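You operate a simulated robot arm through the tools that you are given. There is no shell and no other tool.

Carry out the task below with a simulated robot arm. There is one attempt and no reset: what you move stays moved.

TASK
Dry the lining carrier that the duct panel lists, on the second vent, till it reads READY.
Fine: main switch on, one start at a time, hands off while it blows; then switch off and stand the carrier back on its rest ring.

The check looks at the end state, three seconds after you hand in, the way a careful person would. Anything else that was tipped, shoved, dropped, spilled or broken makes it a failure.

THE ROBOT
A 7-joint arm with a four-finger gripper, fixed in place. Base frame: the origin is on the floor under the middle of its stand, x ahead of it, y to its left, z up. Units: mm, rad, N and s.
It reaches about 1223 mm from its shoulder. Its first joint turns from -1.204 to 3.002 rad. Payload 3.67 kg.
The tool frame sits at the grasp point between the pads (the TCP): z along the fingers, y along the line on which they close. The tips reach 28 mm beyond it. The gripper opens to 112 mm; its body begins 73 mm behind the TCP.
Orientation is that of the tool frame in the base frame, as a unit quaternion [w, x, y, z]. With the fingers straight down and closing along the base's y, the tool's x points along the base's -x, its y along +y and its z along -z.

THE INTERFACE
- The arm moves only by the tool servo_tool. Its argument "increments" is a list of rows, each a list of 7 numbers: the turn, a rotation vector about the tool's x, y, z in rad, then the shift along the tool's x, y, z in mm, then the opening, from 0 (shut) to 1 (fully open). In form: [[wx, wy, wz, dx, dy, dz, claw], ...]. A call has 1 to 20 rows; each row is the pose to reach, as a shift and turn from the pose commanded when the call began, along the tool's axes at that moment. Rows are played at 5 a second. More than 50 mm and 0.15 rad between two rows, or a gripper value outside its range, and nothing of the call is played. Where a pose cannot be reached the arm comes as near as it can. A force on the tool above 40 N (or 10 N above the force at the start of the call, whichever is more), or a blocked arm, ends the call early, and 0.2 s more pass. The fingers move at their own pace (about 102.5 mm/s each) and stop on an object; they squeeze with about 27 N. The grip force told is the motor's: it shows also when the fingers shut on nothing. Time passes only in rows, and 0.2 s behind the last, so rows that repeat a pose let the fingers close. It gives the time, the measured TCP pose, the force on the tool (base axes), the opening and the grip force at its end, in the units of the frame above (readings bear some noise), with the torque about the TCP (base axes, N m) and any sound that the robot's microphone picked up, and new pictures: "show" is both (left out), scene, wrist or none.
- Cameras (640 x 400 px; columns grow to the right, rows downward): "scene" is fixed at [401.4, 648.9, 1501.6]; the picture's right is [-0.93, -0.36, 0.00], its down [-0.21, 0.53, -0.82] and it looks along [0.30, -0.77, -0.57] (base axes); focal length 328 px, centre (320, 200). "wrist" rides on the gripper at [60, -18, -104] in the tool frame; the picture's right is [0.29, 0.96, 0.00], its down [-0.80, 0.24, -0.55] and it looks along [-0.53, 0.16, 0.83] (tool axes); focal length 234 px, centre (320, 200). There is no depth. A picture from a camera that has moved, and an enlarged one, comes with that camera's place and axes in the base frame and with its lens. The place of the scene camera against the robot may be out by one fixed shift of up to 25 mm in any direction.
- move_column(by): slides the trunk up (or, below 0, down) by that many mm; the arm rides with it, the base frame stays. It gives what a move gives, with no picture.
- zoom(camera, box): a new picture of the part [left, top, right, bottom] of that camera's present view, enlarged. No time passes.
- hand_in(): hands the job in; it is judged then, once.

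Nothing tells you positions but the pictures and the camera data. Unless the task says otherwise, let go and move clear before handing in.

The tools are called after "Call:" by a JSON object that holds its "op" and its "data". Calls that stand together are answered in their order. servo_tool: Moves the arm, as the interface text tells. Its arguments: {"type":"object","properties":{"increments":{"type":"array"},"show":{"type":"string","enum":["both","scene","wrist","none"]}},"required":["increments"]} The other tools are called the same way: move_column (by) moves the trunk up or down; zoom (camera, box) takes an enlarged picture of a part of a camera's view; hand_in () hands the job in.

At the start:

```text
t: 0.0
eef_pos: [538.1, 9.6, 1238.5]
tool_rot: [-0.001, 0.0, 1.0, 0.0]
force: [-1.1, -0.2, 0.2]
moment: [-0.02, 0.0, 0.03]
gripper_width: 112.1
grasp_force: 0.0
trunk travel left (down, up): [-625.0, 215.0]
```

scene: 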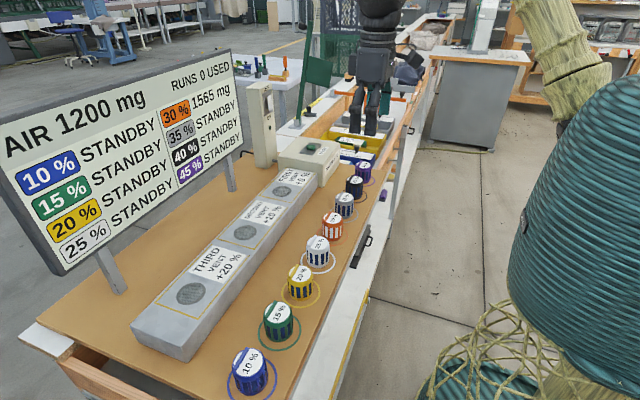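
wrist: 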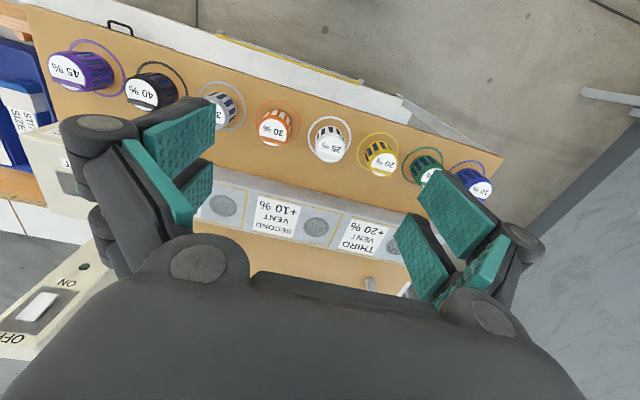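

I see a row of eight coloured carriers on rest rings, a vent duct with three vents, a panel board, a main switch post and a start box. I'll zoom in to read the panel, vents and switches before moving.

Call:
{"op": "zoom", "data": {"camera": "scene", "box": [0, 40, 250, 280]}}

Call:
{"op": "zoom", "data": {"camera": "scene", "box": [230, 70, 400, 200]}}

Call:
{"op": "zoom", "data": {"camera": "scene", "box": [130, 150, 350, 370]}}

Call:
{"op": "zoom", "data": {"camera": "wrist", "box": [0, 0, 320, 400]}}

```text
1.67 times, centred on (125, 160) of scene
camera zoom: at [401.4, 648.9, 1501.6], right [-0.93, -0.36, 0.0], down [-0.21, 0.53, -0.82], along [0.3, -0.77, -0.57], focal length 546 px, centre (645, 267)
```

zoom: 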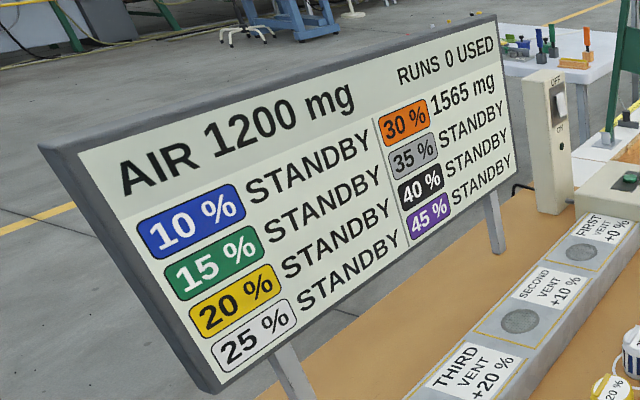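

```text
3.08 times, centred on (315, 135) of scene
camera zoom: at [401.4, 648.9, 1501.6], right [-0.93, -0.36, 0.0], down [-0.21, 0.53, -0.82], along [0.3, -0.77, -0.57], focal length 1008 px, centre (335, 400)
```

zoom: 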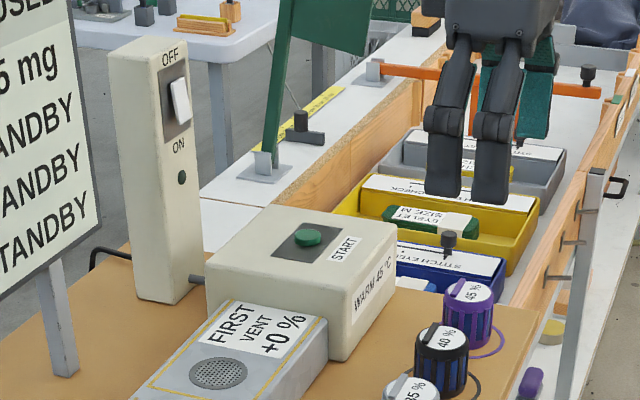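

```text
1.82 times, centred on (240, 260) of scene
camera zoom: at [401.4, 648.9, 1501.6], right [-0.93, -0.36, 0.0], down [-0.21, 0.53, -0.82], along [0.3, -0.77, -0.57], focal length 596 px, centre (466, 91)
```

zoom: 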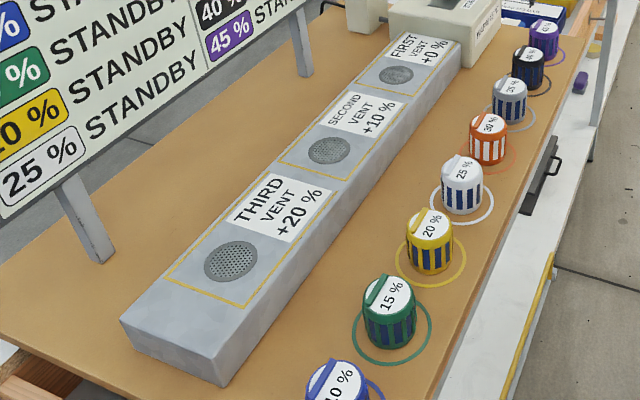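

```text
1.00 times, centred on (160, 200) of wrist (not enlarged: the box is as wide or as high as the picture)
camera zoom: at [477.7, -7.5, 1342.8], right [-0.29, 0.96, 0.0], down [0.8, 0.24, 0.55], along [0.53, 0.16, -0.83], focal length 234 px, centre (480, 200)
```

zoom: 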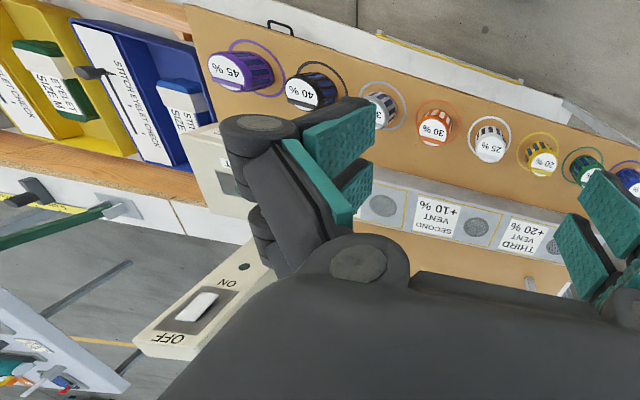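

The panel lists only the orange 30 % carrier with a weight (1565 mg). It stands near (620, -50), and the second vent's disc is near (821, 86, 921). I'll lower the wrist camera to measure the carrier more closely.

Call:
{"op": "servo_tool", "data": {"increments": [[0, 0, 0, 3.4, -18, 40, 1], [0, 0, 0, 6.8, -36, 80, 1], [0, 0, 0, 10.2, -54, 120, 1], [0, 0, 0, 13.6, -72, 160, 1], [0, 0, 0, 17, -90, 200, 1], [0, 0, 0, 17, -90, 200, 1]], "show": "both"}}

```text
t: 1.4
eef_pos: [521.0, -80.8, 1038.2]
tool_rot: [0.0, 0.0, 1.0, 0.001]
force: [-0.6, 0.9, 0.5]
moment: [-0.02, 0.0, 0.02]
gripper_width: 111.7
grasp_force: 0.0
trunk travel left (down, up): [-625.0, 215.0]
camera wrist: at [461.0, -98.9, 1143.0], right [-0.29, 0.96, 0.0], down [0.8, 0.24, 0.55], along [0.53, 0.16, -0.83], focal length 234 px, centre (320, 200)
```

scene: 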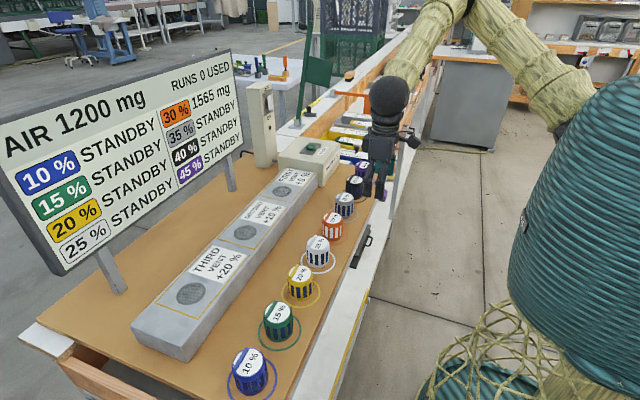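
wrist: 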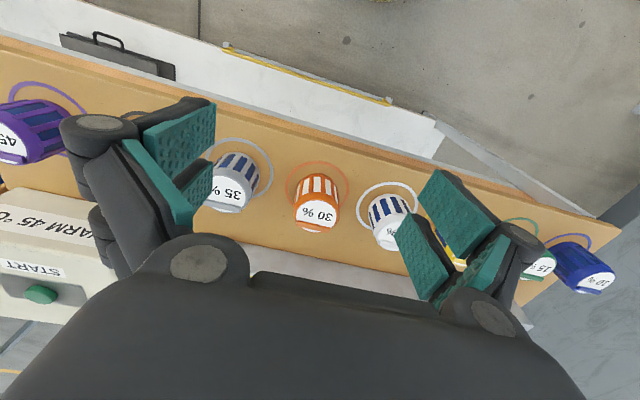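

Call:
{"op": "zoom", "data": {"camera": "wrist", "box": [200, 120, 440, 270]}}

Call:
{"op": "zoom", "data": {"camera": "scene", "box": [280, 160, 400, 280]}}

Call:
{"op": "zoom", "data": {"camera": "wrist", "box": [0, 180, 120, 340]}}

```text
2.67 times, centred on (320, 195) of wrist
camera zoom: at [461.0, -98.9, 1143.0], right [-0.29, 0.96, 0.0], down [0.8, 0.24, 0.55], along [0.53, 0.16, -0.83], focal length 624 px, centre (320, 213)
```

zoom: 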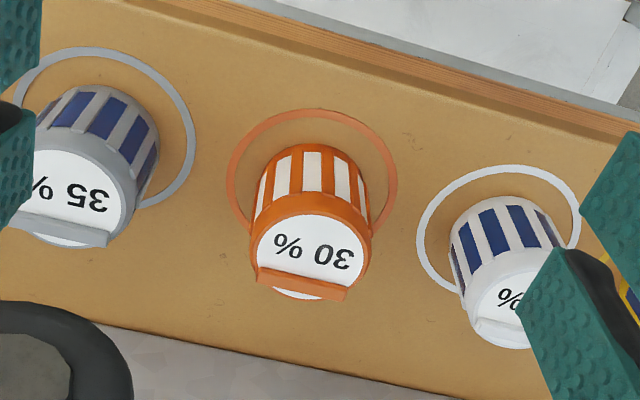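

```text
3.33 times, centred on (340, 220) of scene
camera zoom: at [401.4, 648.9, 1501.6], right [-0.93, -0.36, 0.0], down [-0.21, 0.53, -0.82], along [0.3, -0.77, -0.57], focal length 1092 px, centre (253, 133)
```

zoom: 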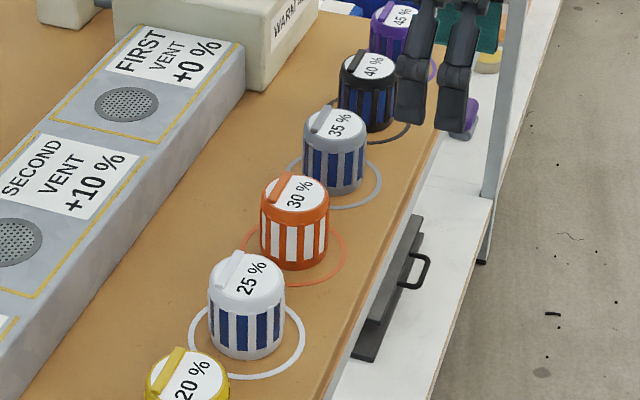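

```text
2.50 times, centred on (60, 260) of wrist
camera zoom: at [461.0, -98.9, 1143.0], right [-0.29, 0.96, 0.0], down [0.8, 0.24, 0.55], along [0.53, 0.16, -0.83], focal length 585 px, centre (970, 50)
```

zoom: 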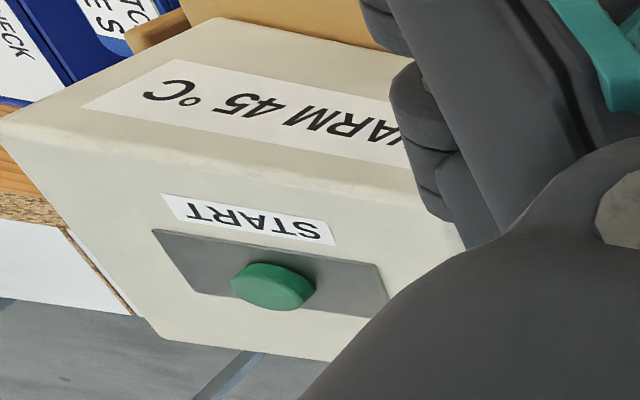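

The orange carrier's lid is about 52 mm across, near (614, -55), with neighbours roughly 95 mm to either side. I'll look at the second vent from closer before gripping.

Call:
{"op": "servo_tool", "data": {"increments": [[0, 0, 0, -34, 23, -5, 1], [0, 0, 0, -67, 46, -10, 1], [0, 0, 0, -100, 69, -15, 1], [0, 0, 0, -134, 92, -20, 1], [0, 0, 0, -168, 115, -25, 1], [0, 0, 0, -201, 137, -29, 1], [0, 0, 0, -201, 137, -29, 1]], "show": "wrist"}}

```text
t: 3.0
eef_pos: [722.0, 54.9, 1063.6]
tool_rot: [-0.001, 0.0, 1.0, 0.001]
force: [-0.5, -1.0, 0.4]
moment: [0.02, -0.04, -0.02]
gripper_width: 111.9
grasp_force: 0.0
trunk travel left (down, up): [-625.0, 215.0]
camera wrist: at [661.7, 36.3, 1169.1], right [-0.29, 0.96, 0.0], down [0.8, 0.24, 0.55], along [0.53, 0.16, -0.83], focal length 234 px, centre (320, 200)
```

wrist: 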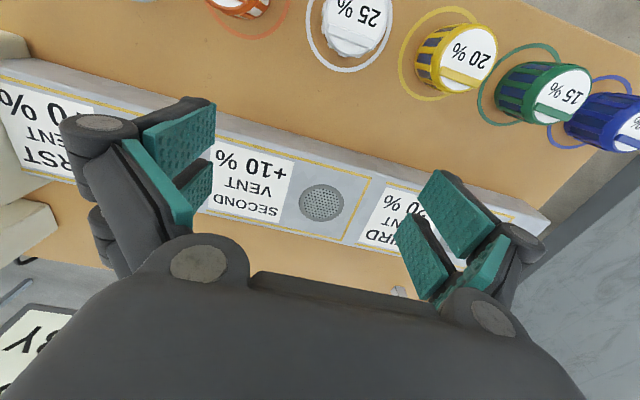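

The second vent's disc is centred in view between its label and the third vent's. I'll take a second view from further forward to fix its depth.

Call:
{"op": "servo_tool", "data": {"increments": [[0, 0, 0, -35, 11, 0, 1], [0, 0, 0, -70, 22, 0, 1], [0, 0, 0, -105, 33, 0, 1], [0, 0, 0, -105, 33, 0, 1]], "show": "wrist"}}

Call:
{"op": "zoom", "data": {"camera": "wrist", "box": [200, 40, 440, 190]}}

```text
t: 4.0
eef_pos: [828.5, 86.0, 1070.2]
tool_rot: [0.0, 0.0, 1.0, 0.001]
force: [0.0, -0.5, 0.6]
moment: [0.03, -0.03, 0.01]
gripper_width: 111.8
grasp_force: 0.1
trunk travel left (down, up): [-625.0, 215.0]
camera wrist: at [767.5, 69.6, 1174.1], right [-0.29, 0.96, 0.0], down [0.8, 0.24, 0.55], along [0.53, 0.16, -0.83], focal length 234 px, centre (320, 200)
```

wrist: 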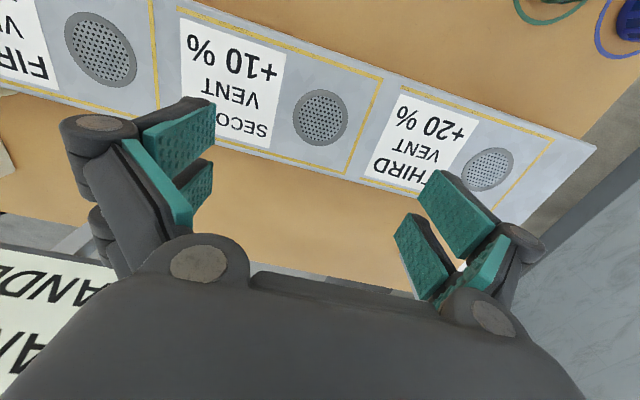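

```text
2.67 times, centred on (320, 115) of wrist
camera zoom: at [767.5, 69.6, 1174.1], right [-0.29, 0.96, 0.0], down [0.8, 0.24, 0.55], along [0.53, 0.16, -0.83], focal length 624 px, centre (320, 427)
```

zoom: 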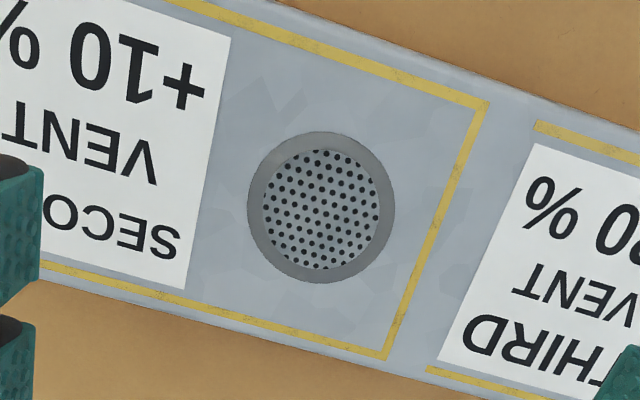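

The second vent's disc is at about (829, 90, 915), 59 mm across. Next I'll go over the orange carrier and measure it from above.

Call:
{"op": "servo_tool", "data": {"increments": [[0, 0, 0, 36, -24, 4, 1], [0, 0, 0, 71, -48, 9, 1], [0, 0, 0, 107, -72, 13, 1], [0, 0, 0, 142, -97, 18, 1], [0, 0, 0, 178, -121, 22, 1], [0, 0, 0, 213, -145, 27, 1], [0, 0, 0, 213, -145, 27, 1]], "show": "wrist"}}

Call:
{"op": "zoom", "data": {"camera": "wrist", "box": [200, 20, 440, 170]}}

```text
t: 5.6
eef_pos: [611.9, -53.8, 1038.9]
tool_rot: [0.001, 0.0, 1.0, 0.0]
force: [0.6, -0.1, -0.3]
moment: [-0.04, -0.03, -0.02]
gripper_width: 111.9
grasp_force: 0.2
trunk travel left (down, up): [-625.0, 215.0]
camera wrist: at [552.2, -71.4, 1144.0], right [-0.29, 0.96, 0.0], down [0.8, 0.24, 0.55], along [0.53, 0.16, -0.83], focal length 234 px, centre (320, 200)
```

wrist: 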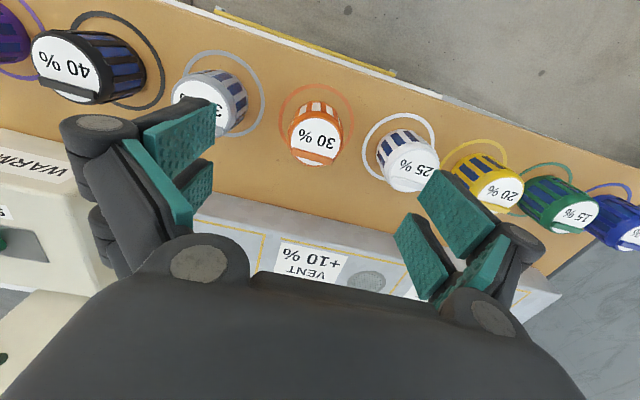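

```text
2.67 times, centred on (320, 95) of wrist
camera zoom: at [552.2, -71.4, 1144.0], right [-0.29, 0.96, 0.0], down [0.8, 0.24, 0.55], along [0.53, 0.16, -0.83], focal length 624 px, centre (320, 480)
```

zoom: 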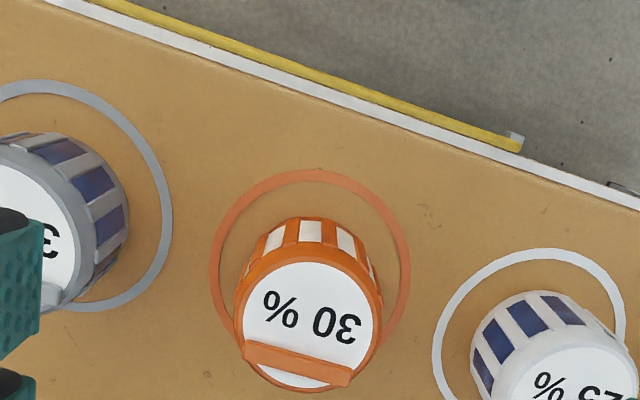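

The orange lid comes out at about (635, -52, 906), 59 mm across. I'll rotate the gripper 90° so the fingers close across the row, clear of the neighbours, and look again.

Call:
{"op": "servo_tool", "data": {"increments": [[0, 0, 0.1428, -2, 0.4, 0, 1], [0, 0, 0.2856, -4, 0.8, 0, 1], [0, 0, 0.4284, -6, 1.2, 0, 1], [0, 0, 0.5712, -8, 1.6, 0, 1], [0, 0, 0.714, -10, 2, 0, 1], [0, 0, 0.8568, -12, 2.4, 0, 1], [0, 0, 0.9996, -14, 2.8, 0, 1], [0, 0, 1.1424, -16, 3.0, 0, 1], [0, 0, 1.2852, -18, 3.4, 0, 1], [0, 0, 1.428, -19, 3.4, 0, 1], [0, 0, 1.5708, -19, 3.4, 0, 1], [0, 0, 1.5708, -19, 3.4, 0, 1]], "show": "both"}}

Call:
{"op": "zoom", "data": {"camera": "wrist", "box": [200, 20, 440, 170]}}

```text
t: 8.2
eef_pos: [632.3, -51.2, 1040.6]
tool_rot: [0.0, 0.708, 0.706, 0.0]
force: [-0.6, -0.3, -0.3]
moment: [0.05, -0.02, 0.03]
gripper_width: 111.9
grasp_force: 0.0
trunk travel left (down, up): [-625.0, 215.0]
camera wrist: at [614.4, 9.1, 1145.3], right [0.96, 0.29, 0.0], down [0.24, -0.8, 0.55], along [0.16, -0.53, -0.83], focal length 234 px, centre (320, 200)
```

scene: 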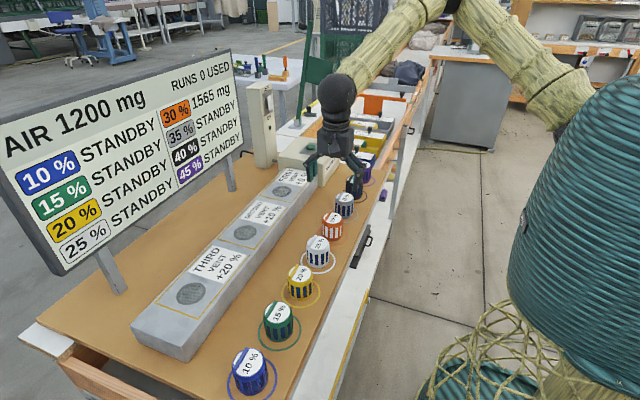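
wrist: 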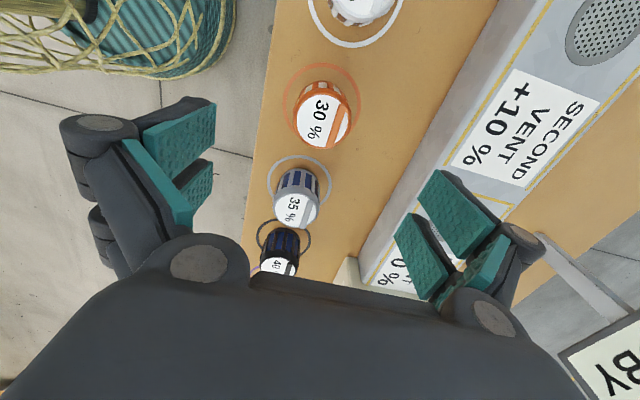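

```text
2.67 times, centred on (320, 95) of wrist
camera zoom: at [614.4, 9.1, 1145.3], right [0.96, 0.29, 0.0], down [0.24, -0.8, 0.55], along [0.16, -0.53, -0.83], focal length 624 px, centre (320, 480)
```

zoom: 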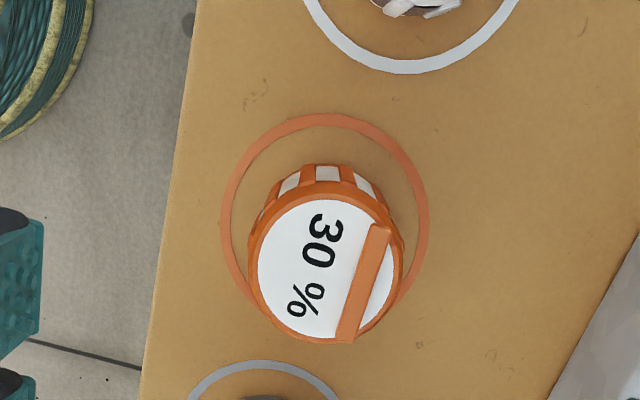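

The rotated view agrees: lid centre about (635, -52.5, 906), carrier about 80 mm tall on a table near z 828. I'll lower the open gripper to just above the lid and check the centring.

Call:
{"op": "servo_tool", "data": {"increments": [[0, 0, 0, 0, 1, 30, 1], [0, 0, 0, -0.5, 1.9, 60, 1], [0, 0, 0, -0.5, 1.9, 90, 1], [0, 0, 0, -0.5, 1.9, 90, 1]], "show": "both"}}

Call:
{"op": "zoom", "data": {"camera": "wrist", "box": [200, 60, 440, 210]}}

Call:
{"op": "zoom", "data": {"camera": "scene", "box": [260, 120, 400, 260]}}

```text
t: 9.2
eef_pos: [635.2, -52.5, 950.3]
tool_rot: [0.0, 0.707, 0.707, 0.0]
force: [-0.4, -0.2, 0.5]
moment: [0.0, -0.04, -0.01]
gripper_width: 112.2
grasp_force: 0.2
trunk travel left (down, up): [-625.0, 215.0]
camera wrist: at [616.9, 8.2, 1055.5], right [0.96, 0.29, 0.0], down [0.24, -0.8, 0.55], along [0.16, -0.53, -0.83], focal length 234 px, centre (320, 200)
```

scene: 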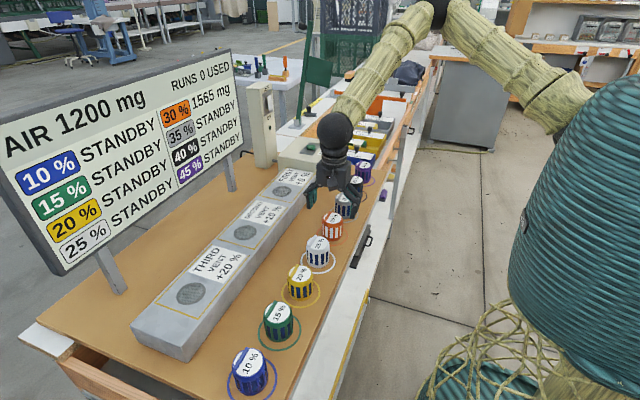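
wrist: 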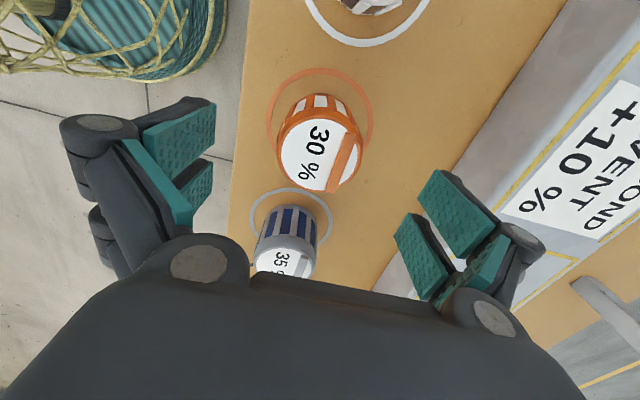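

```text
2.67 times, centred on (320, 135) of wrist
camera zoom: at [616.9, 8.2, 1055.5], right [0.96, 0.29, 0.0], down [0.24, -0.8, 0.55], along [0.16, -0.53, -0.83], focal length 624 px, centre (320, 373)
```

zoom: 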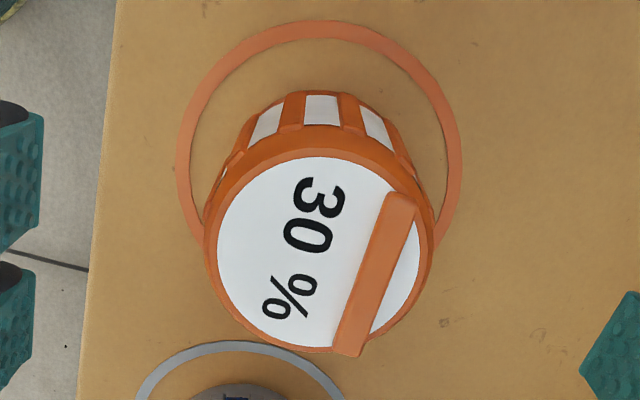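

```text
2.86 times, centred on (330, 190) of scene
camera zoom: at [401.4, 648.9, 1501.6], right [-0.93, -0.36, 0.0], down [-0.21, 0.53, -0.82], along [0.3, -0.77, -0.57], focal length 936 px, centre (291, 229)
```

zoom: 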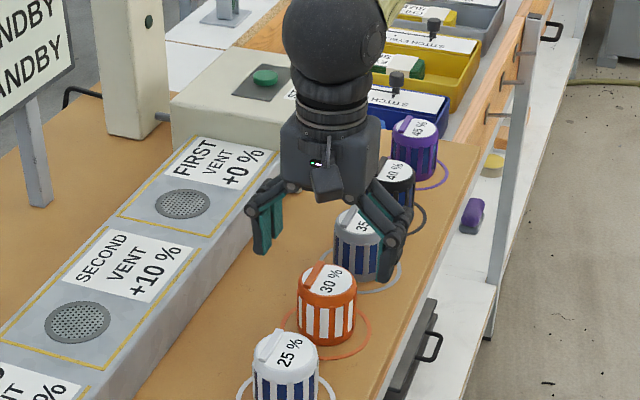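

The lid is centred under the gripper (within about 1 mm) and the neighbours are clear. I'll lower to grip height and look before closing.

Call:
{"op": "servo_tool", "data": {"increments": [[0, 0, 0, 0, 0, 20, 1], [0, 0, 0, 0, 0, 40, 1], [0, 0, 0, 0, 0, 60, 1], [0, 0, 0, 0, 0, 78, 1], [0, 0, 0, 0, 0, 78, 1]], "show": "both"}}

Call:
{"op": "zoom", "data": {"camera": "scene", "box": [260, 120, 400, 260]}}

```text
t: 10.4
eef_pos: [635.3, -51.7, 872.2]
tool_rot: [0.0, 0.707, 0.707, -0.001]
force: [-0.1, 0.1, -0.3]
moment: [0.02, 0.0, -0.01]
gripper_width: 112.0
grasp_force: 0.1
trunk travel left (down, up): [-625.0, 215.0]
camera wrist: at [617.0, 8.1, 977.0], right [0.96, 0.29, 0.0], down [0.24, -0.8, 0.55], along [0.16, -0.53, -0.83], focal length 234 px, centre (320, 200)
```

scene: 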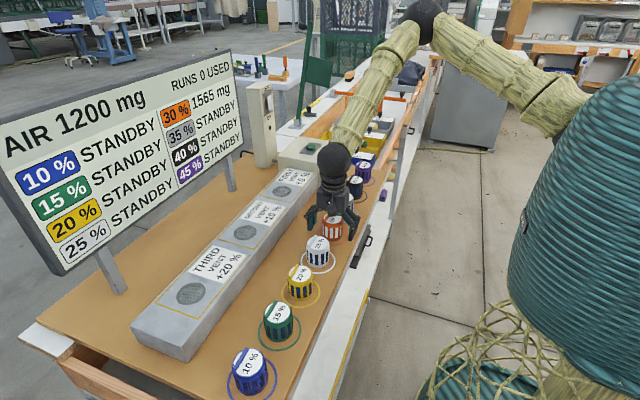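
wrist: 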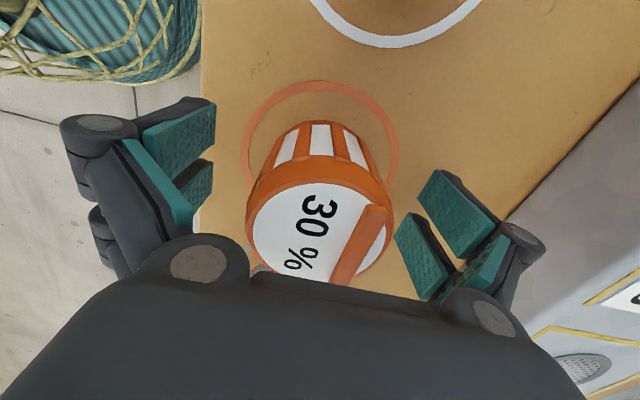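

```text
2.86 times, centred on (330, 190) of scene
camera zoom: at [401.4, 648.9, 1501.6], right [-0.93, -0.36, 0.0], down [-0.21, 0.53, -0.82], along [0.3, -0.77, -0.57], focal length 936 px, centre (291, 229)
```

zoom: 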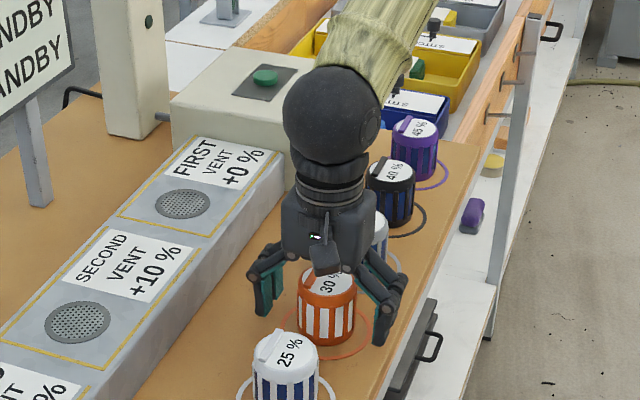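

The fingers straddle the orange carrier with clearance all around. I'll close the grip now.

Call:
{"op": "servo_tool", "data": {"increments": [[0, 0, 0, 0, 0, 0, 0.6], [0, 0, 0, 0, 0, 0, 0.3], [0, 0, 0, 0, 0, 0, 0.3], [0, 0, 0, 0, 0, 0, 0.3], [0, 0, 0, 0, 0, 0, 0.3]], "show": "both"}}

Call:
{"op": "zoom", "data": {"camera": "scene", "box": [260, 120, 400, 260]}}

```text
t: 11.6
eef_pos: [635.3, -52.2, 871.7]
tool_rot: [-0.001, 0.707, 0.707, 0.0]
force: [-0.5, 0.0, -0.3]
moment: [-0.01, 0.01, 0.0]
gripper_width: 55.5
grasp_force: 26.6
trunk travel left (down, up): [-625.0, 215.0]
camera wrist: at [617.2, 8.1, 977.1], right [0.96, 0.29, 0.0], down [0.24, -0.8, 0.55], along [0.16, -0.53, -0.83], focal length 234 px, centre (320, 200)
```

scene: 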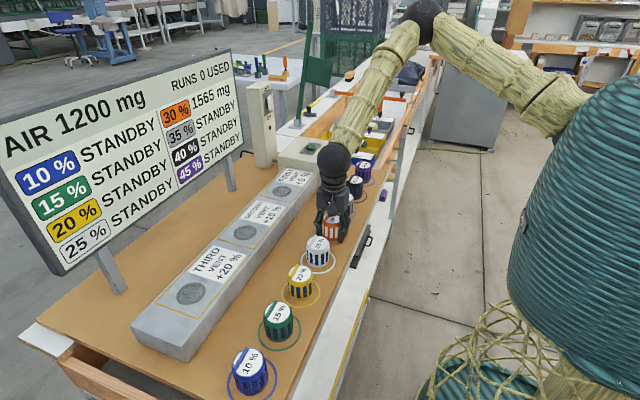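
wrist: 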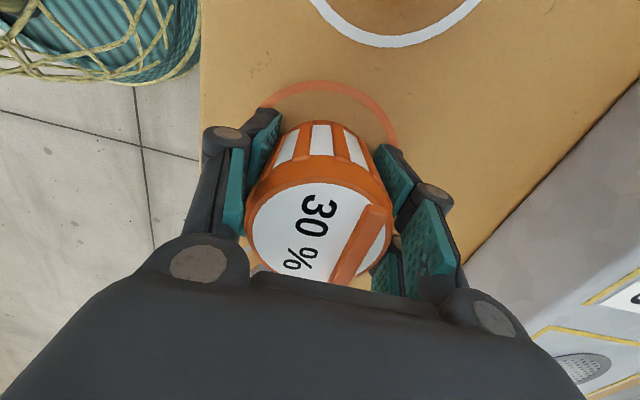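

```text
2.86 times, centred on (330, 190) of scene
camera zoom: at [401.4, 648.9, 1501.6], right [-0.93, -0.36, 0.0], down [-0.21, 0.53, -0.82], along [0.3, -0.77, -0.57], focal length 936 px, centre (291, 229)
```

zoom: 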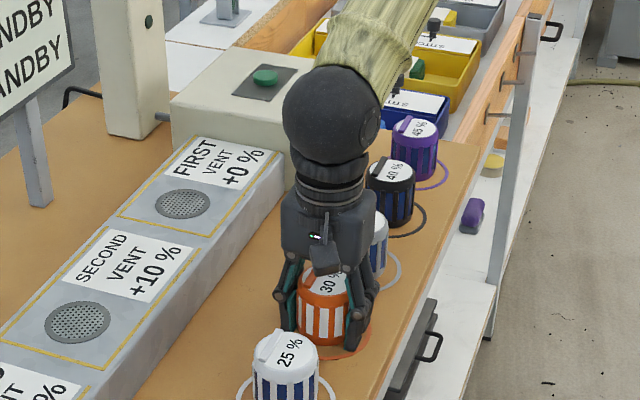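

The carrier is held at 55.5 mm with 26.6 N. I'll lift it straight up well above its neighbours' lids.

Call:
{"op": "servo_tool", "data": {"increments": [[0, 0, 0, 0, 0, -10, 0.3], [0, 0, 0, 0, 0, -30, 0.3], [0, 0, 0, 0, 0, -60, 0.3], [0, 0, 0, 0, 0, -95, 0.3], [0, 0, 0, 0, 0, -130, 0.3], [0, 0, 0, 0, 0, -160, 0.3], [0, 0, 0, 0, 0, -160, 0.3]], "show": "both"}}

```text
t: 13.2
eef_pos: [636.3, -53.3, 1031.0]
tool_rot: [0.0, 0.707, 0.707, -0.001]
force: [-0.2, 0.6, -0.6]
moment: [0.03, 0.01, -0.04]
gripper_width: 55.6
grasp_force: 26.5
trunk travel left (down, up): [-625.0, 215.0]
camera wrist: at [618.5, 7.1, 1136.0], right [0.96, 0.29, 0.0], down [0.24, -0.8, 0.55], along [0.16, -0.53, -0.83], focal length 234 px, centre (320, 200)
```

scene: 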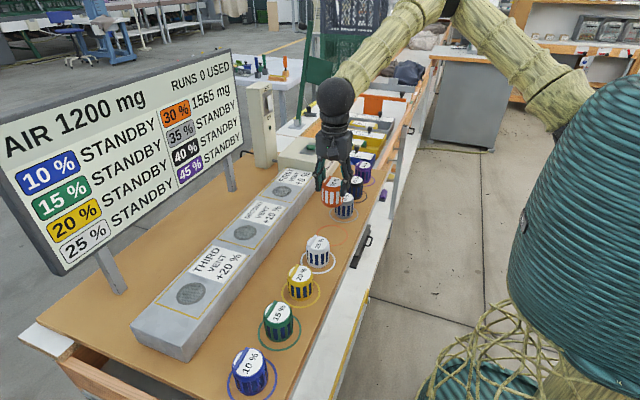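
wrist: 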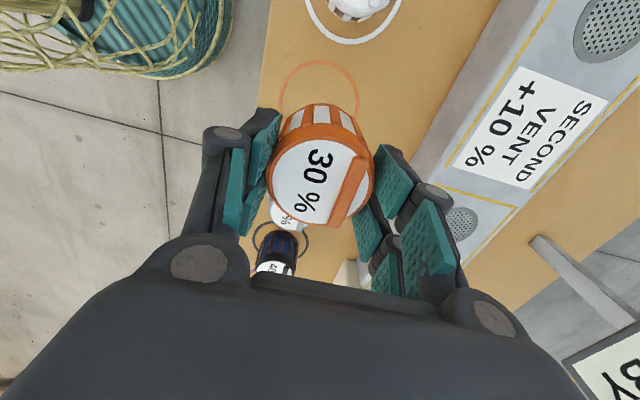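

The carrier seems to sit lower between the fingers than before the lift. I'll zoom in to check before moving on.

Call:
{"op": "zoom", "data": {"camera": "wrist", "box": [200, 80, 440, 280]}}

Call:
{"op": "zoom", "data": {"camera": "scene", "box": [280, 120, 390, 240]}}

```text
2.00 times, centred on (320, 180) of wrist
camera zoom: at [618.5, 7.1, 1136.0], right [0.96, 0.29, 0.0], down [0.24, -0.8, 0.55], along [0.16, -0.53, -0.83], focal length 468 px, centre (320, 240)
```

zoom: 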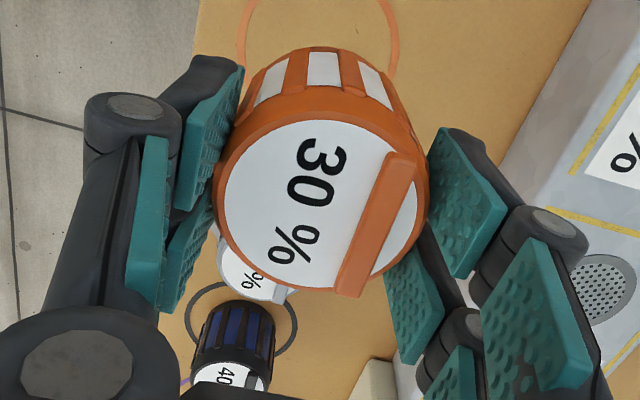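

```text
3.33 times, centred on (335, 180) of scene
camera zoom: at [401.4, 648.9, 1501.6], right [-0.93, -0.36, 0.0], down [-0.21, 0.53, -0.82], along [0.3, -0.77, -0.57], focal length 1092 px, centre (270, 267)
```

zoom: 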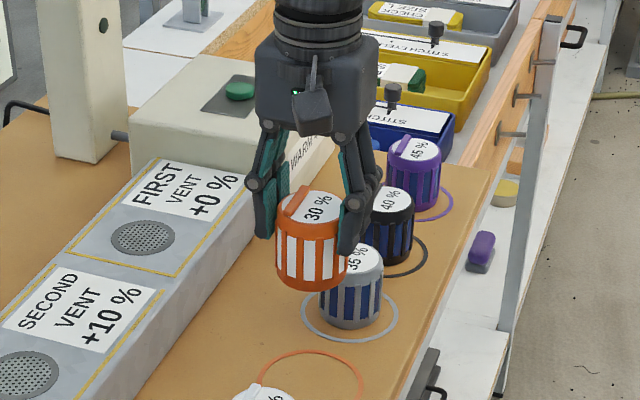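

The carrier slid about 43 mm down in the grip and is now held by its top 20 mm. I'll wait briefly to see whether it's still slipping.

Call:
{"op": "servo_tool", "data": {"increments": [[0, 0, 0, 0, 0, 0, 0.3], [0, 0, 0, 0, 0, 0, 0.3]], "show": "wrist"}}

Call:
{"op": "zoom", "data": {"camera": "wrist", "box": [200, 80, 440, 280]}}

Call:
{"op": "zoom", "data": {"camera": "scene", "box": [310, 160, 370, 220]}}

```text
t: 13.8
eef_pos: [635.5, -53.2, 1031.0]
tool_rot: [0.0, 0.707, 0.707, -0.001]
force: [0.1, -0.4, -0.7]
moment: [0.02, 0.04, 0.02]
gripper_width: 55.6
grasp_force: 26.5
trunk travel left (down, up): [-625.0, 215.0]
camera wrist: at [617.9, 7.1, 1136.2], right [0.96, 0.29, 0.0], down [0.24, -0.8, 0.55], along [0.16, -0.53, -0.83], focal length 234 px, centre (320, 200)
```

wrist: 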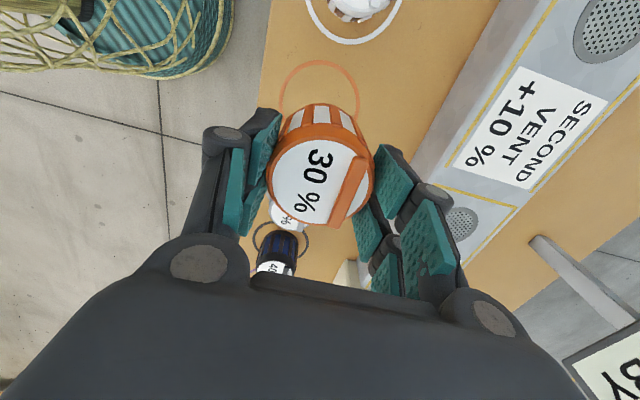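

```text
2.00 times, centred on (320, 180) of wrist
camera zoom: at [617.9, 7.1, 1136.2], right [0.96, 0.29, 0.0], down [0.24, -0.8, 0.55], along [0.16, -0.53, -0.83], focal length 468 px, centre (320, 240)
```

zoom: 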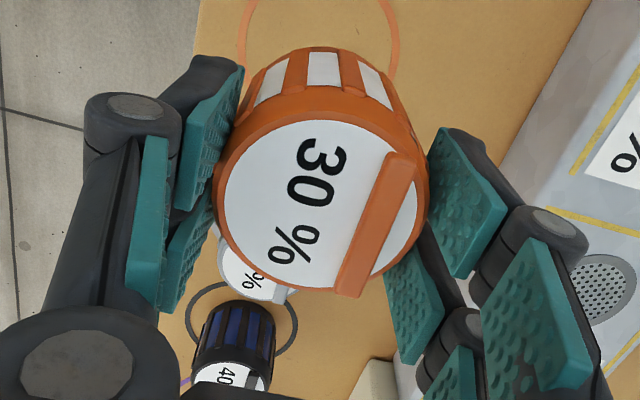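

```text
6.67 times, centred on (340, 190) of scene
camera zoom: at [401.4, 648.9, 1501.6], right [-0.93, -0.36, 0.0], down [-0.21, 0.53, -0.82], along [0.3, -0.77, -0.57], focal length 2185 px, centre (187, 267)
```

zoom: 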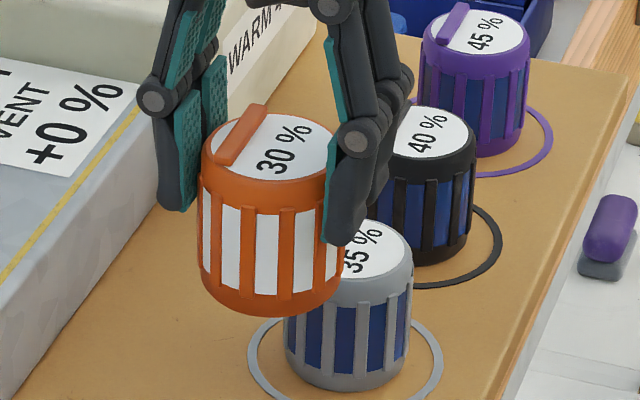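

It's stable and no longer slipping. I'll carry it slowly and smoothly to above the second vent, keeping the bottom clear of the duct.

Call:
{"op": "servo_tool", "data": {"increments": [[0, 0, 0, 2, 3, -0.5, 0.3], [0, 0, 0, 8, 11, -2, 0.3], [0, 0, 0, 16, 22, -4, 0.3], [0, 0, 0, 25, 34, -6, 0.3], [0, 0, 0, 34, 46, -8, 0.3], [0, 0, 0, 43, 58, -10, 0.3], [0, 0, 0, 52, 71, -12, 0.3], [0, 0, 0, 61, 83, -12, 0.3], [0, 0, 0, 70, 95, -12, 0.3], [0, 0, 0, 79, 107, -12, 0.3], [0, 0, 0, 88, 120, -12, 0.3], [0, 0, 0, 97, 132, -12, 0.3], [0, 0, 0, 106, 144, -12, 0.3], [0, 0, 0, 115, 157, -12, 0.3], [0, 0, 0, 124, 169, -12, 0.3], [0, 0, 0, 133, 181, -12, 0.3], [0, 0, 0, 140, 190, -12, 0.3], [0, 0, 0, 142.5, 194, -12, 0.3], [0, 0, 0, 142.5, 194, -12, 0.3]], "show": "both"}}

Call:
{"op": "zoom", "data": {"camera": "wrist", "box": [200, 60, 440, 260]}}

Call:
{"op": "zoom", "data": {"camera": "scene", "box": [200, 150, 320, 270]}}

```text
t: 17.8
eef_pos: [828.3, 90.7, 1043.0]
tool_rot: [0.0, 0.707, 0.707, 0.0]
force: [-0.5, -0.2, -1.1]
moment: [-0.01, 0.01, 0.05]
gripper_width: 56.1
grasp_force: 27.1
trunk travel left (down, up): [-625.0, 215.0]
camera wrist: at [810.6, 151.5, 1148.7], right [0.96, 0.29, 0.0], down [0.24, -0.8, 0.55], along [0.16, -0.53, -0.83], focal length 234 px, centre (320, 200)
```

scene: 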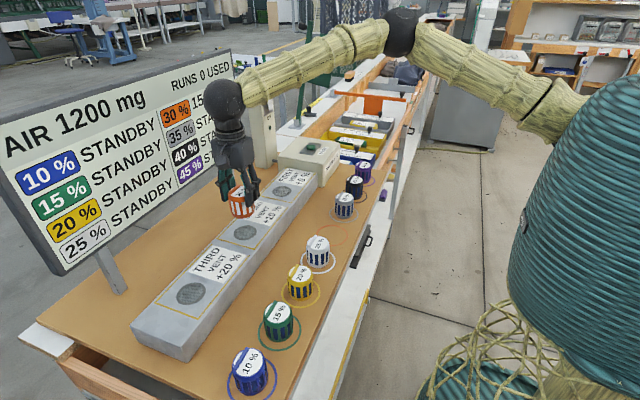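
wrist: 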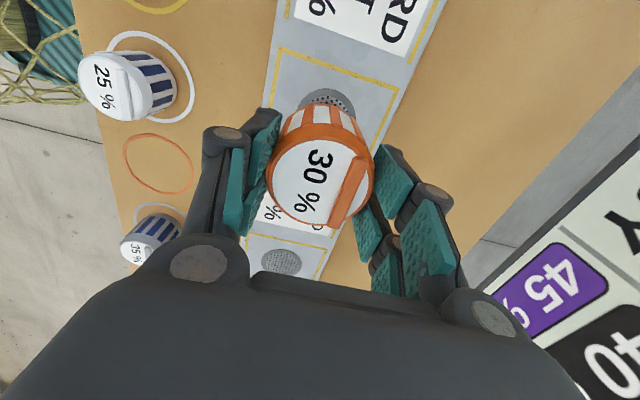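

```text
2.00 times, centred on (320, 160) of wrist
camera zoom: at [810.6, 151.5, 1148.7], right [0.96, 0.29, 0.0], down [0.24, -0.8, 0.55], along [0.16, -0.53, -0.83], focal length 468 px, centre (320, 280)
```

zoom: 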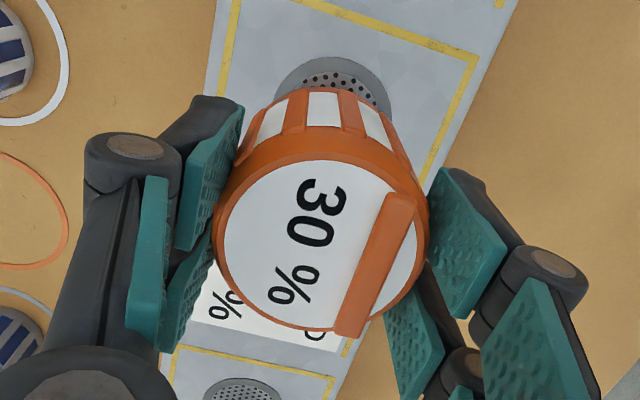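

```text
3.33 times, centred on (260, 210) of scene
camera zoom: at [401.4, 648.9, 1501.6], right [-0.93, -0.36, 0.0], down [-0.21, 0.53, -0.82], along [0.3, -0.77, -0.57], focal length 1092 px, centre (520, 167)
```

zoom: 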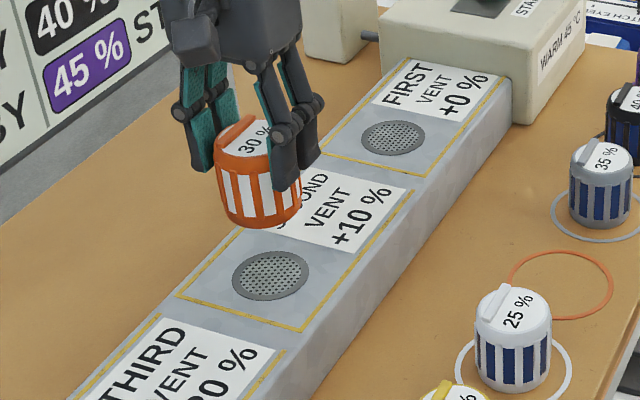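

The carrier is still held, and the second vent's disc shows just behind it. I'll zoom tighter to check the alignment with the disc.

Call:
{"op": "zoom", "data": {"camera": "wrist", "box": [270, 70, 390, 150]}}

Call:
{"op": "zoom", "data": {"camera": "scene", "box": [210, 170, 280, 250]}}

```text
5.00 times, centred on (330, 110) of wrist
camera zoom: at [810.6, 151.5, 1148.7], right [0.96, 0.29, 0.0], down [0.24, -0.8, 0.55], along [0.16, -0.53, -0.83], focal length 1171 px, centre (270, 650)
```

zoom: 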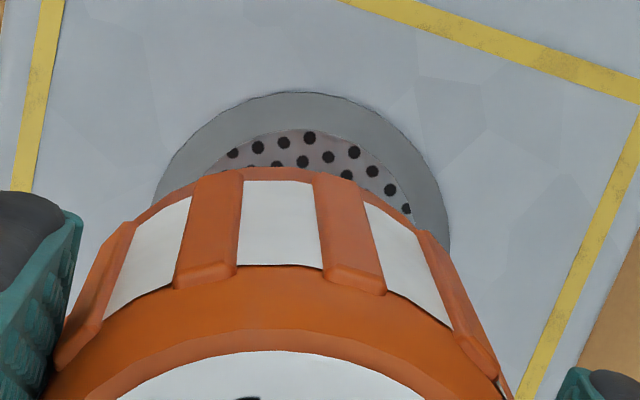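

```text
5.00 times, centred on (245, 210) of scene
camera zoom: at [401.4, 648.9, 1501.6], right [-0.93, -0.36, 0.0], down [-0.21, 0.53, -0.82], along [0.3, -0.77, -0.57], focal length 1639 px, centre (695, 150)
```

zoom: 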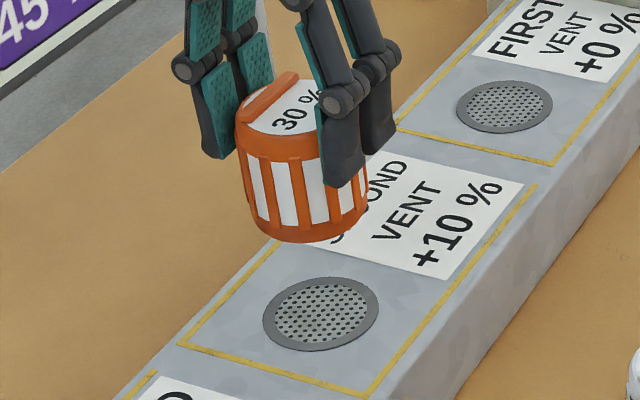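

The carrier itself is centred on the gripper, but the disc looks about 5 mm further out in +x than expected. I'll hold still and take another reading to separate noise from a real offset.

Call:
{"op": "servo_tool", "data": {"increments": [[0, 0, 0, 0, 0, 0, 0.3], [0, 0, 0, 0, 0, 0, 0.3]], "show": "wrist"}}

Call:
{"op": "zoom", "data": {"camera": "wrist", "box": [270, 70, 390, 150]}}

```text
t: 18.4
eef_pos: [829.1, 91.2, 1044.3]
tool_rot: [0.0, 0.707, 0.707, -0.001]
force: [0.0, 0.7, -0.6]
moment: [0.03, -0.02, -0.01]
gripper_width: 55.5
grasp_force: 27.2
trunk travel left (down, up): [-625.0, 215.0]
camera wrist: at [810.5, 151.4, 1148.5], right [0.96, 0.29, 0.0], down [0.24, -0.8, 0.55], along [0.16, -0.53, -0.83], focal length 234 px, centre (320, 200)
```

wrist: 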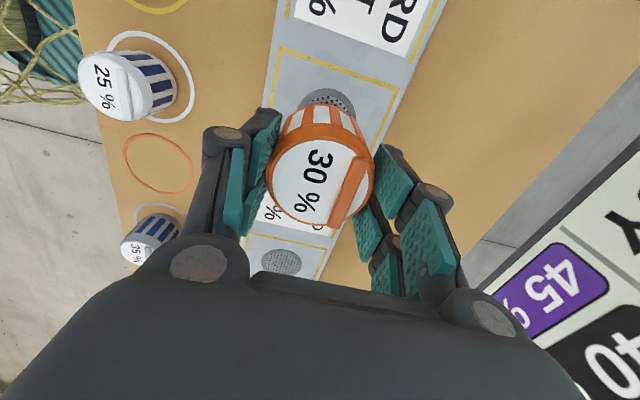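

```text
5.00 times, centred on (330, 110) of wrist
camera zoom: at [810.5, 151.4, 1148.5], right [0.96, 0.29, 0.0], down [0.24, -0.8, 0.55], along [0.16, -0.53, -0.83], focal length 1171 px, centre (270, 650)
```

zoom: 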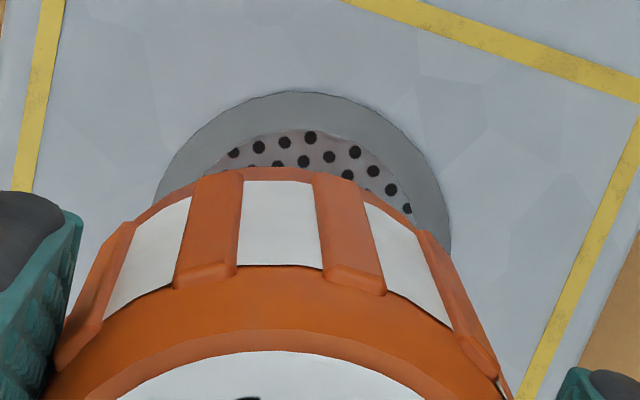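

The offset is real: the disc is about 5.5 mm further in +x. I'll shift the carrier by that amount and descend part-way slowly, then check again.

Call:
{"op": "servo_tool", "data": {"increments": [[0, 0, 0, 0, 2, 2, 0.3], [0, 0, 0, 0, 4, 8, 0.3], [0, 0, 0, 0, 5.5, 16, 0.3], [0, 0, 0, 0, 5.5, 24, 0.3], [0, 0, 0, 0, 5.5, 32, 0.3], [0, 0, 0, 0, 5.5, 38, 0.3], [0, 0, 0, 0, 5.5, 40, 0.3], [0, 0, 0, 0, 5.5, 40, 0.3]], "show": "both"}}

Call:
{"op": "zoom", "data": {"camera": "wrist", "box": [260, 80, 380, 160]}}

Call:
{"op": "zoom", "data": {"camera": "scene", "box": [210, 180, 280, 260]}}

```text
t: 20.2
eef_pos: [834.7, 91.1, 1003.9]
tool_rot: [-0.001, 0.708, 0.707, 0.0]
force: [0.4, 0.1, -1.1]
moment: [-0.02, 0.0, -0.02]
gripper_width: 55.5
grasp_force: 27.1
trunk travel left (down, up): [-625.0, 215.0]
camera wrist: at [815.9, 152.4, 1108.6], right [0.96, 0.29, 0.0], down [0.24, -0.8, 0.55], along [0.16, -0.53, -0.83], focal length 234 px, centre (320, 200)
```

scene: 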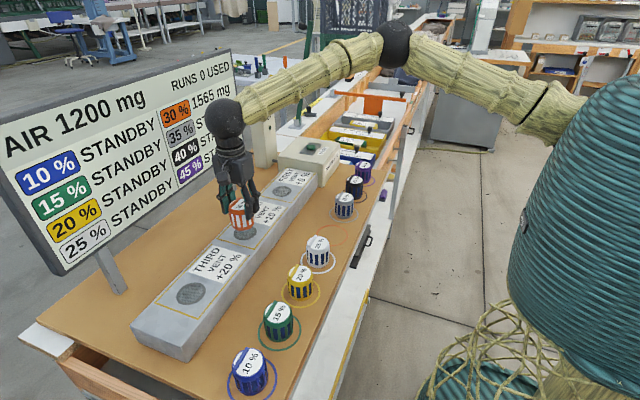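
wrist: 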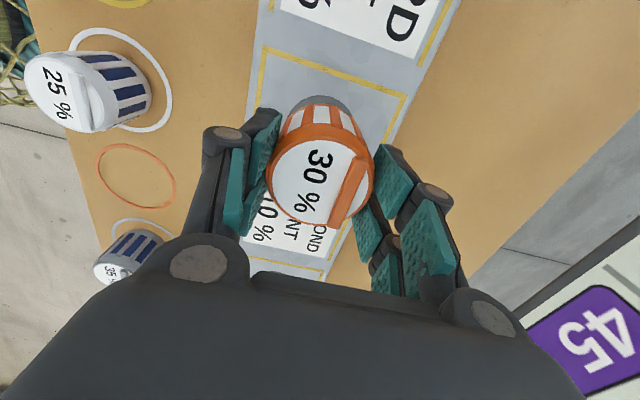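

```text
5.00 times, centred on (320, 120) of wrist
camera zoom: at [815.9, 152.4, 1108.6], right [0.96, 0.29, 0.0], down [0.24, -0.8, 0.55], along [0.16, -0.53, -0.83], focal length 1171 px, centre (320, 600)
```

zoom: 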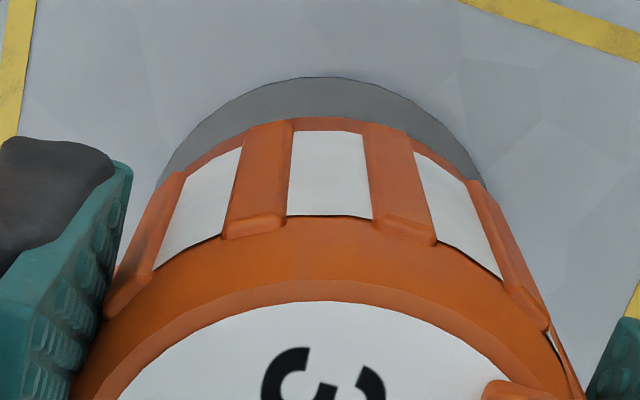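

```text
5.00 times, centred on (245, 220) of scene
camera zoom: at [401.4, 648.9, 1501.6], right [-0.93, -0.36, 0.0], down [-0.21, 0.53, -0.82], along [0.3, -0.77, -0.57], focal length 1639 px, centre (695, 100)
```

zoom: 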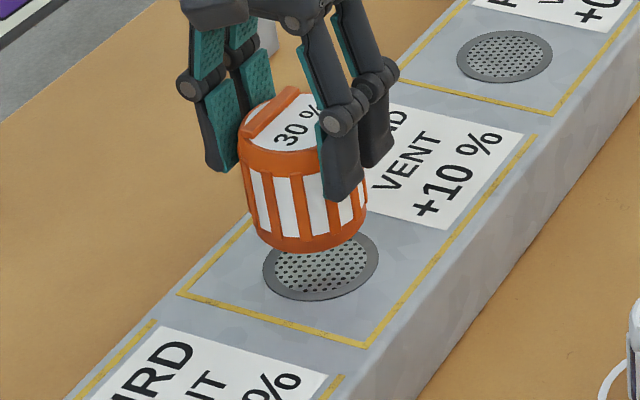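

The disc is now centred behind the carrier, with about 20–33 mm left to go. I'll descend another 15 mm and check.

Call:
{"op": "servo_tool", "data": {"increments": [[0, 0, 0, 0, 0, 4, 0.3], [0, 0, 0, 0, 0, 8, 0.3], [0, 0, 0, 0, 0, 12, 0.3], [0, 0, 0, 0, 0, 15, 0.3], [0, 0, 0, 0, 0, 15, 0.3]], "show": "both"}}

Call:
{"op": "zoom", "data": {"camera": "wrist", "box": [260, 80, 380, 160]}}

Call:
{"op": "zoom", "data": {"camera": "scene", "box": [210, 180, 280, 260]}}

```text
t: 21.4
eef_pos: [834.0, 90.3, 988.0]
tool_rot: [0.0, 0.708, 0.707, 0.0]
force: [-0.1, 0.2, -0.9]
moment: [-0.04, 0.02, 0.05]
gripper_width: 55.8
grasp_force: 27.1
trunk travel left (down, up): [-625.0, 215.0]
camera wrist: at [815.7, 151.3, 1093.2], right [0.96, 0.29, 0.0], down [0.24, -0.8, 0.55], along [0.16, -0.53, -0.83], focal length 234 px, centre (320, 200)
```

scene: 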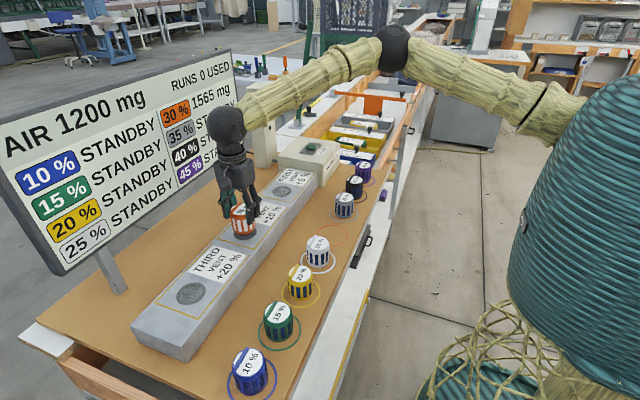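
wrist: 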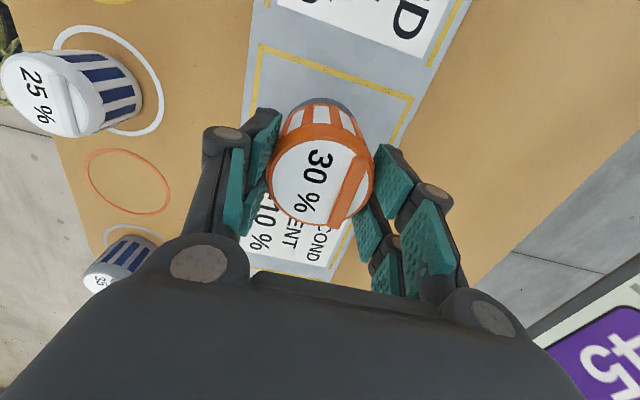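

```text
5.00 times, centred on (320, 120) of wrist
camera zoom: at [815.7, 151.3, 1093.2], right [0.96, 0.29, 0.0], down [0.24, -0.8, 0.55], along [0.16, -0.53, -0.83], focal length 1171 px, centre (320, 600)
```

zoom: 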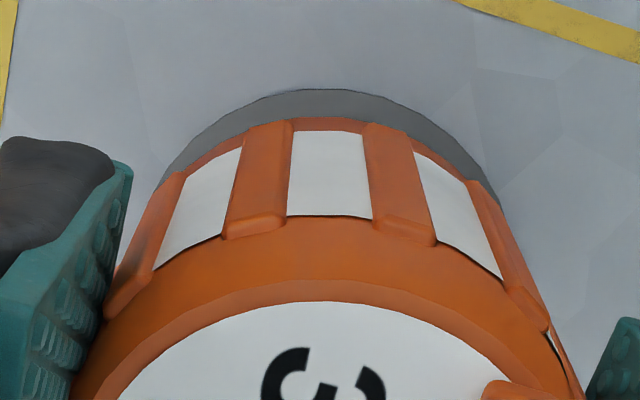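

```text
5.00 times, centred on (245, 220) of scene
camera zoom: at [401.4, 648.9, 1501.6], right [-0.93, -0.36, 0.0], down [-0.21, 0.53, -0.82], along [0.3, -0.77, -0.57], focal length 1639 px, centre (695, 100)
```

zoom: 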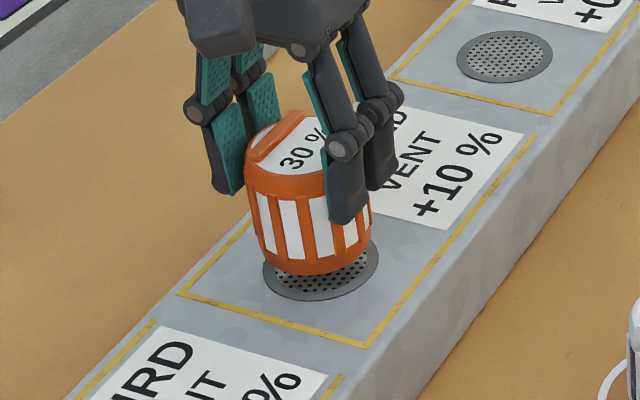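

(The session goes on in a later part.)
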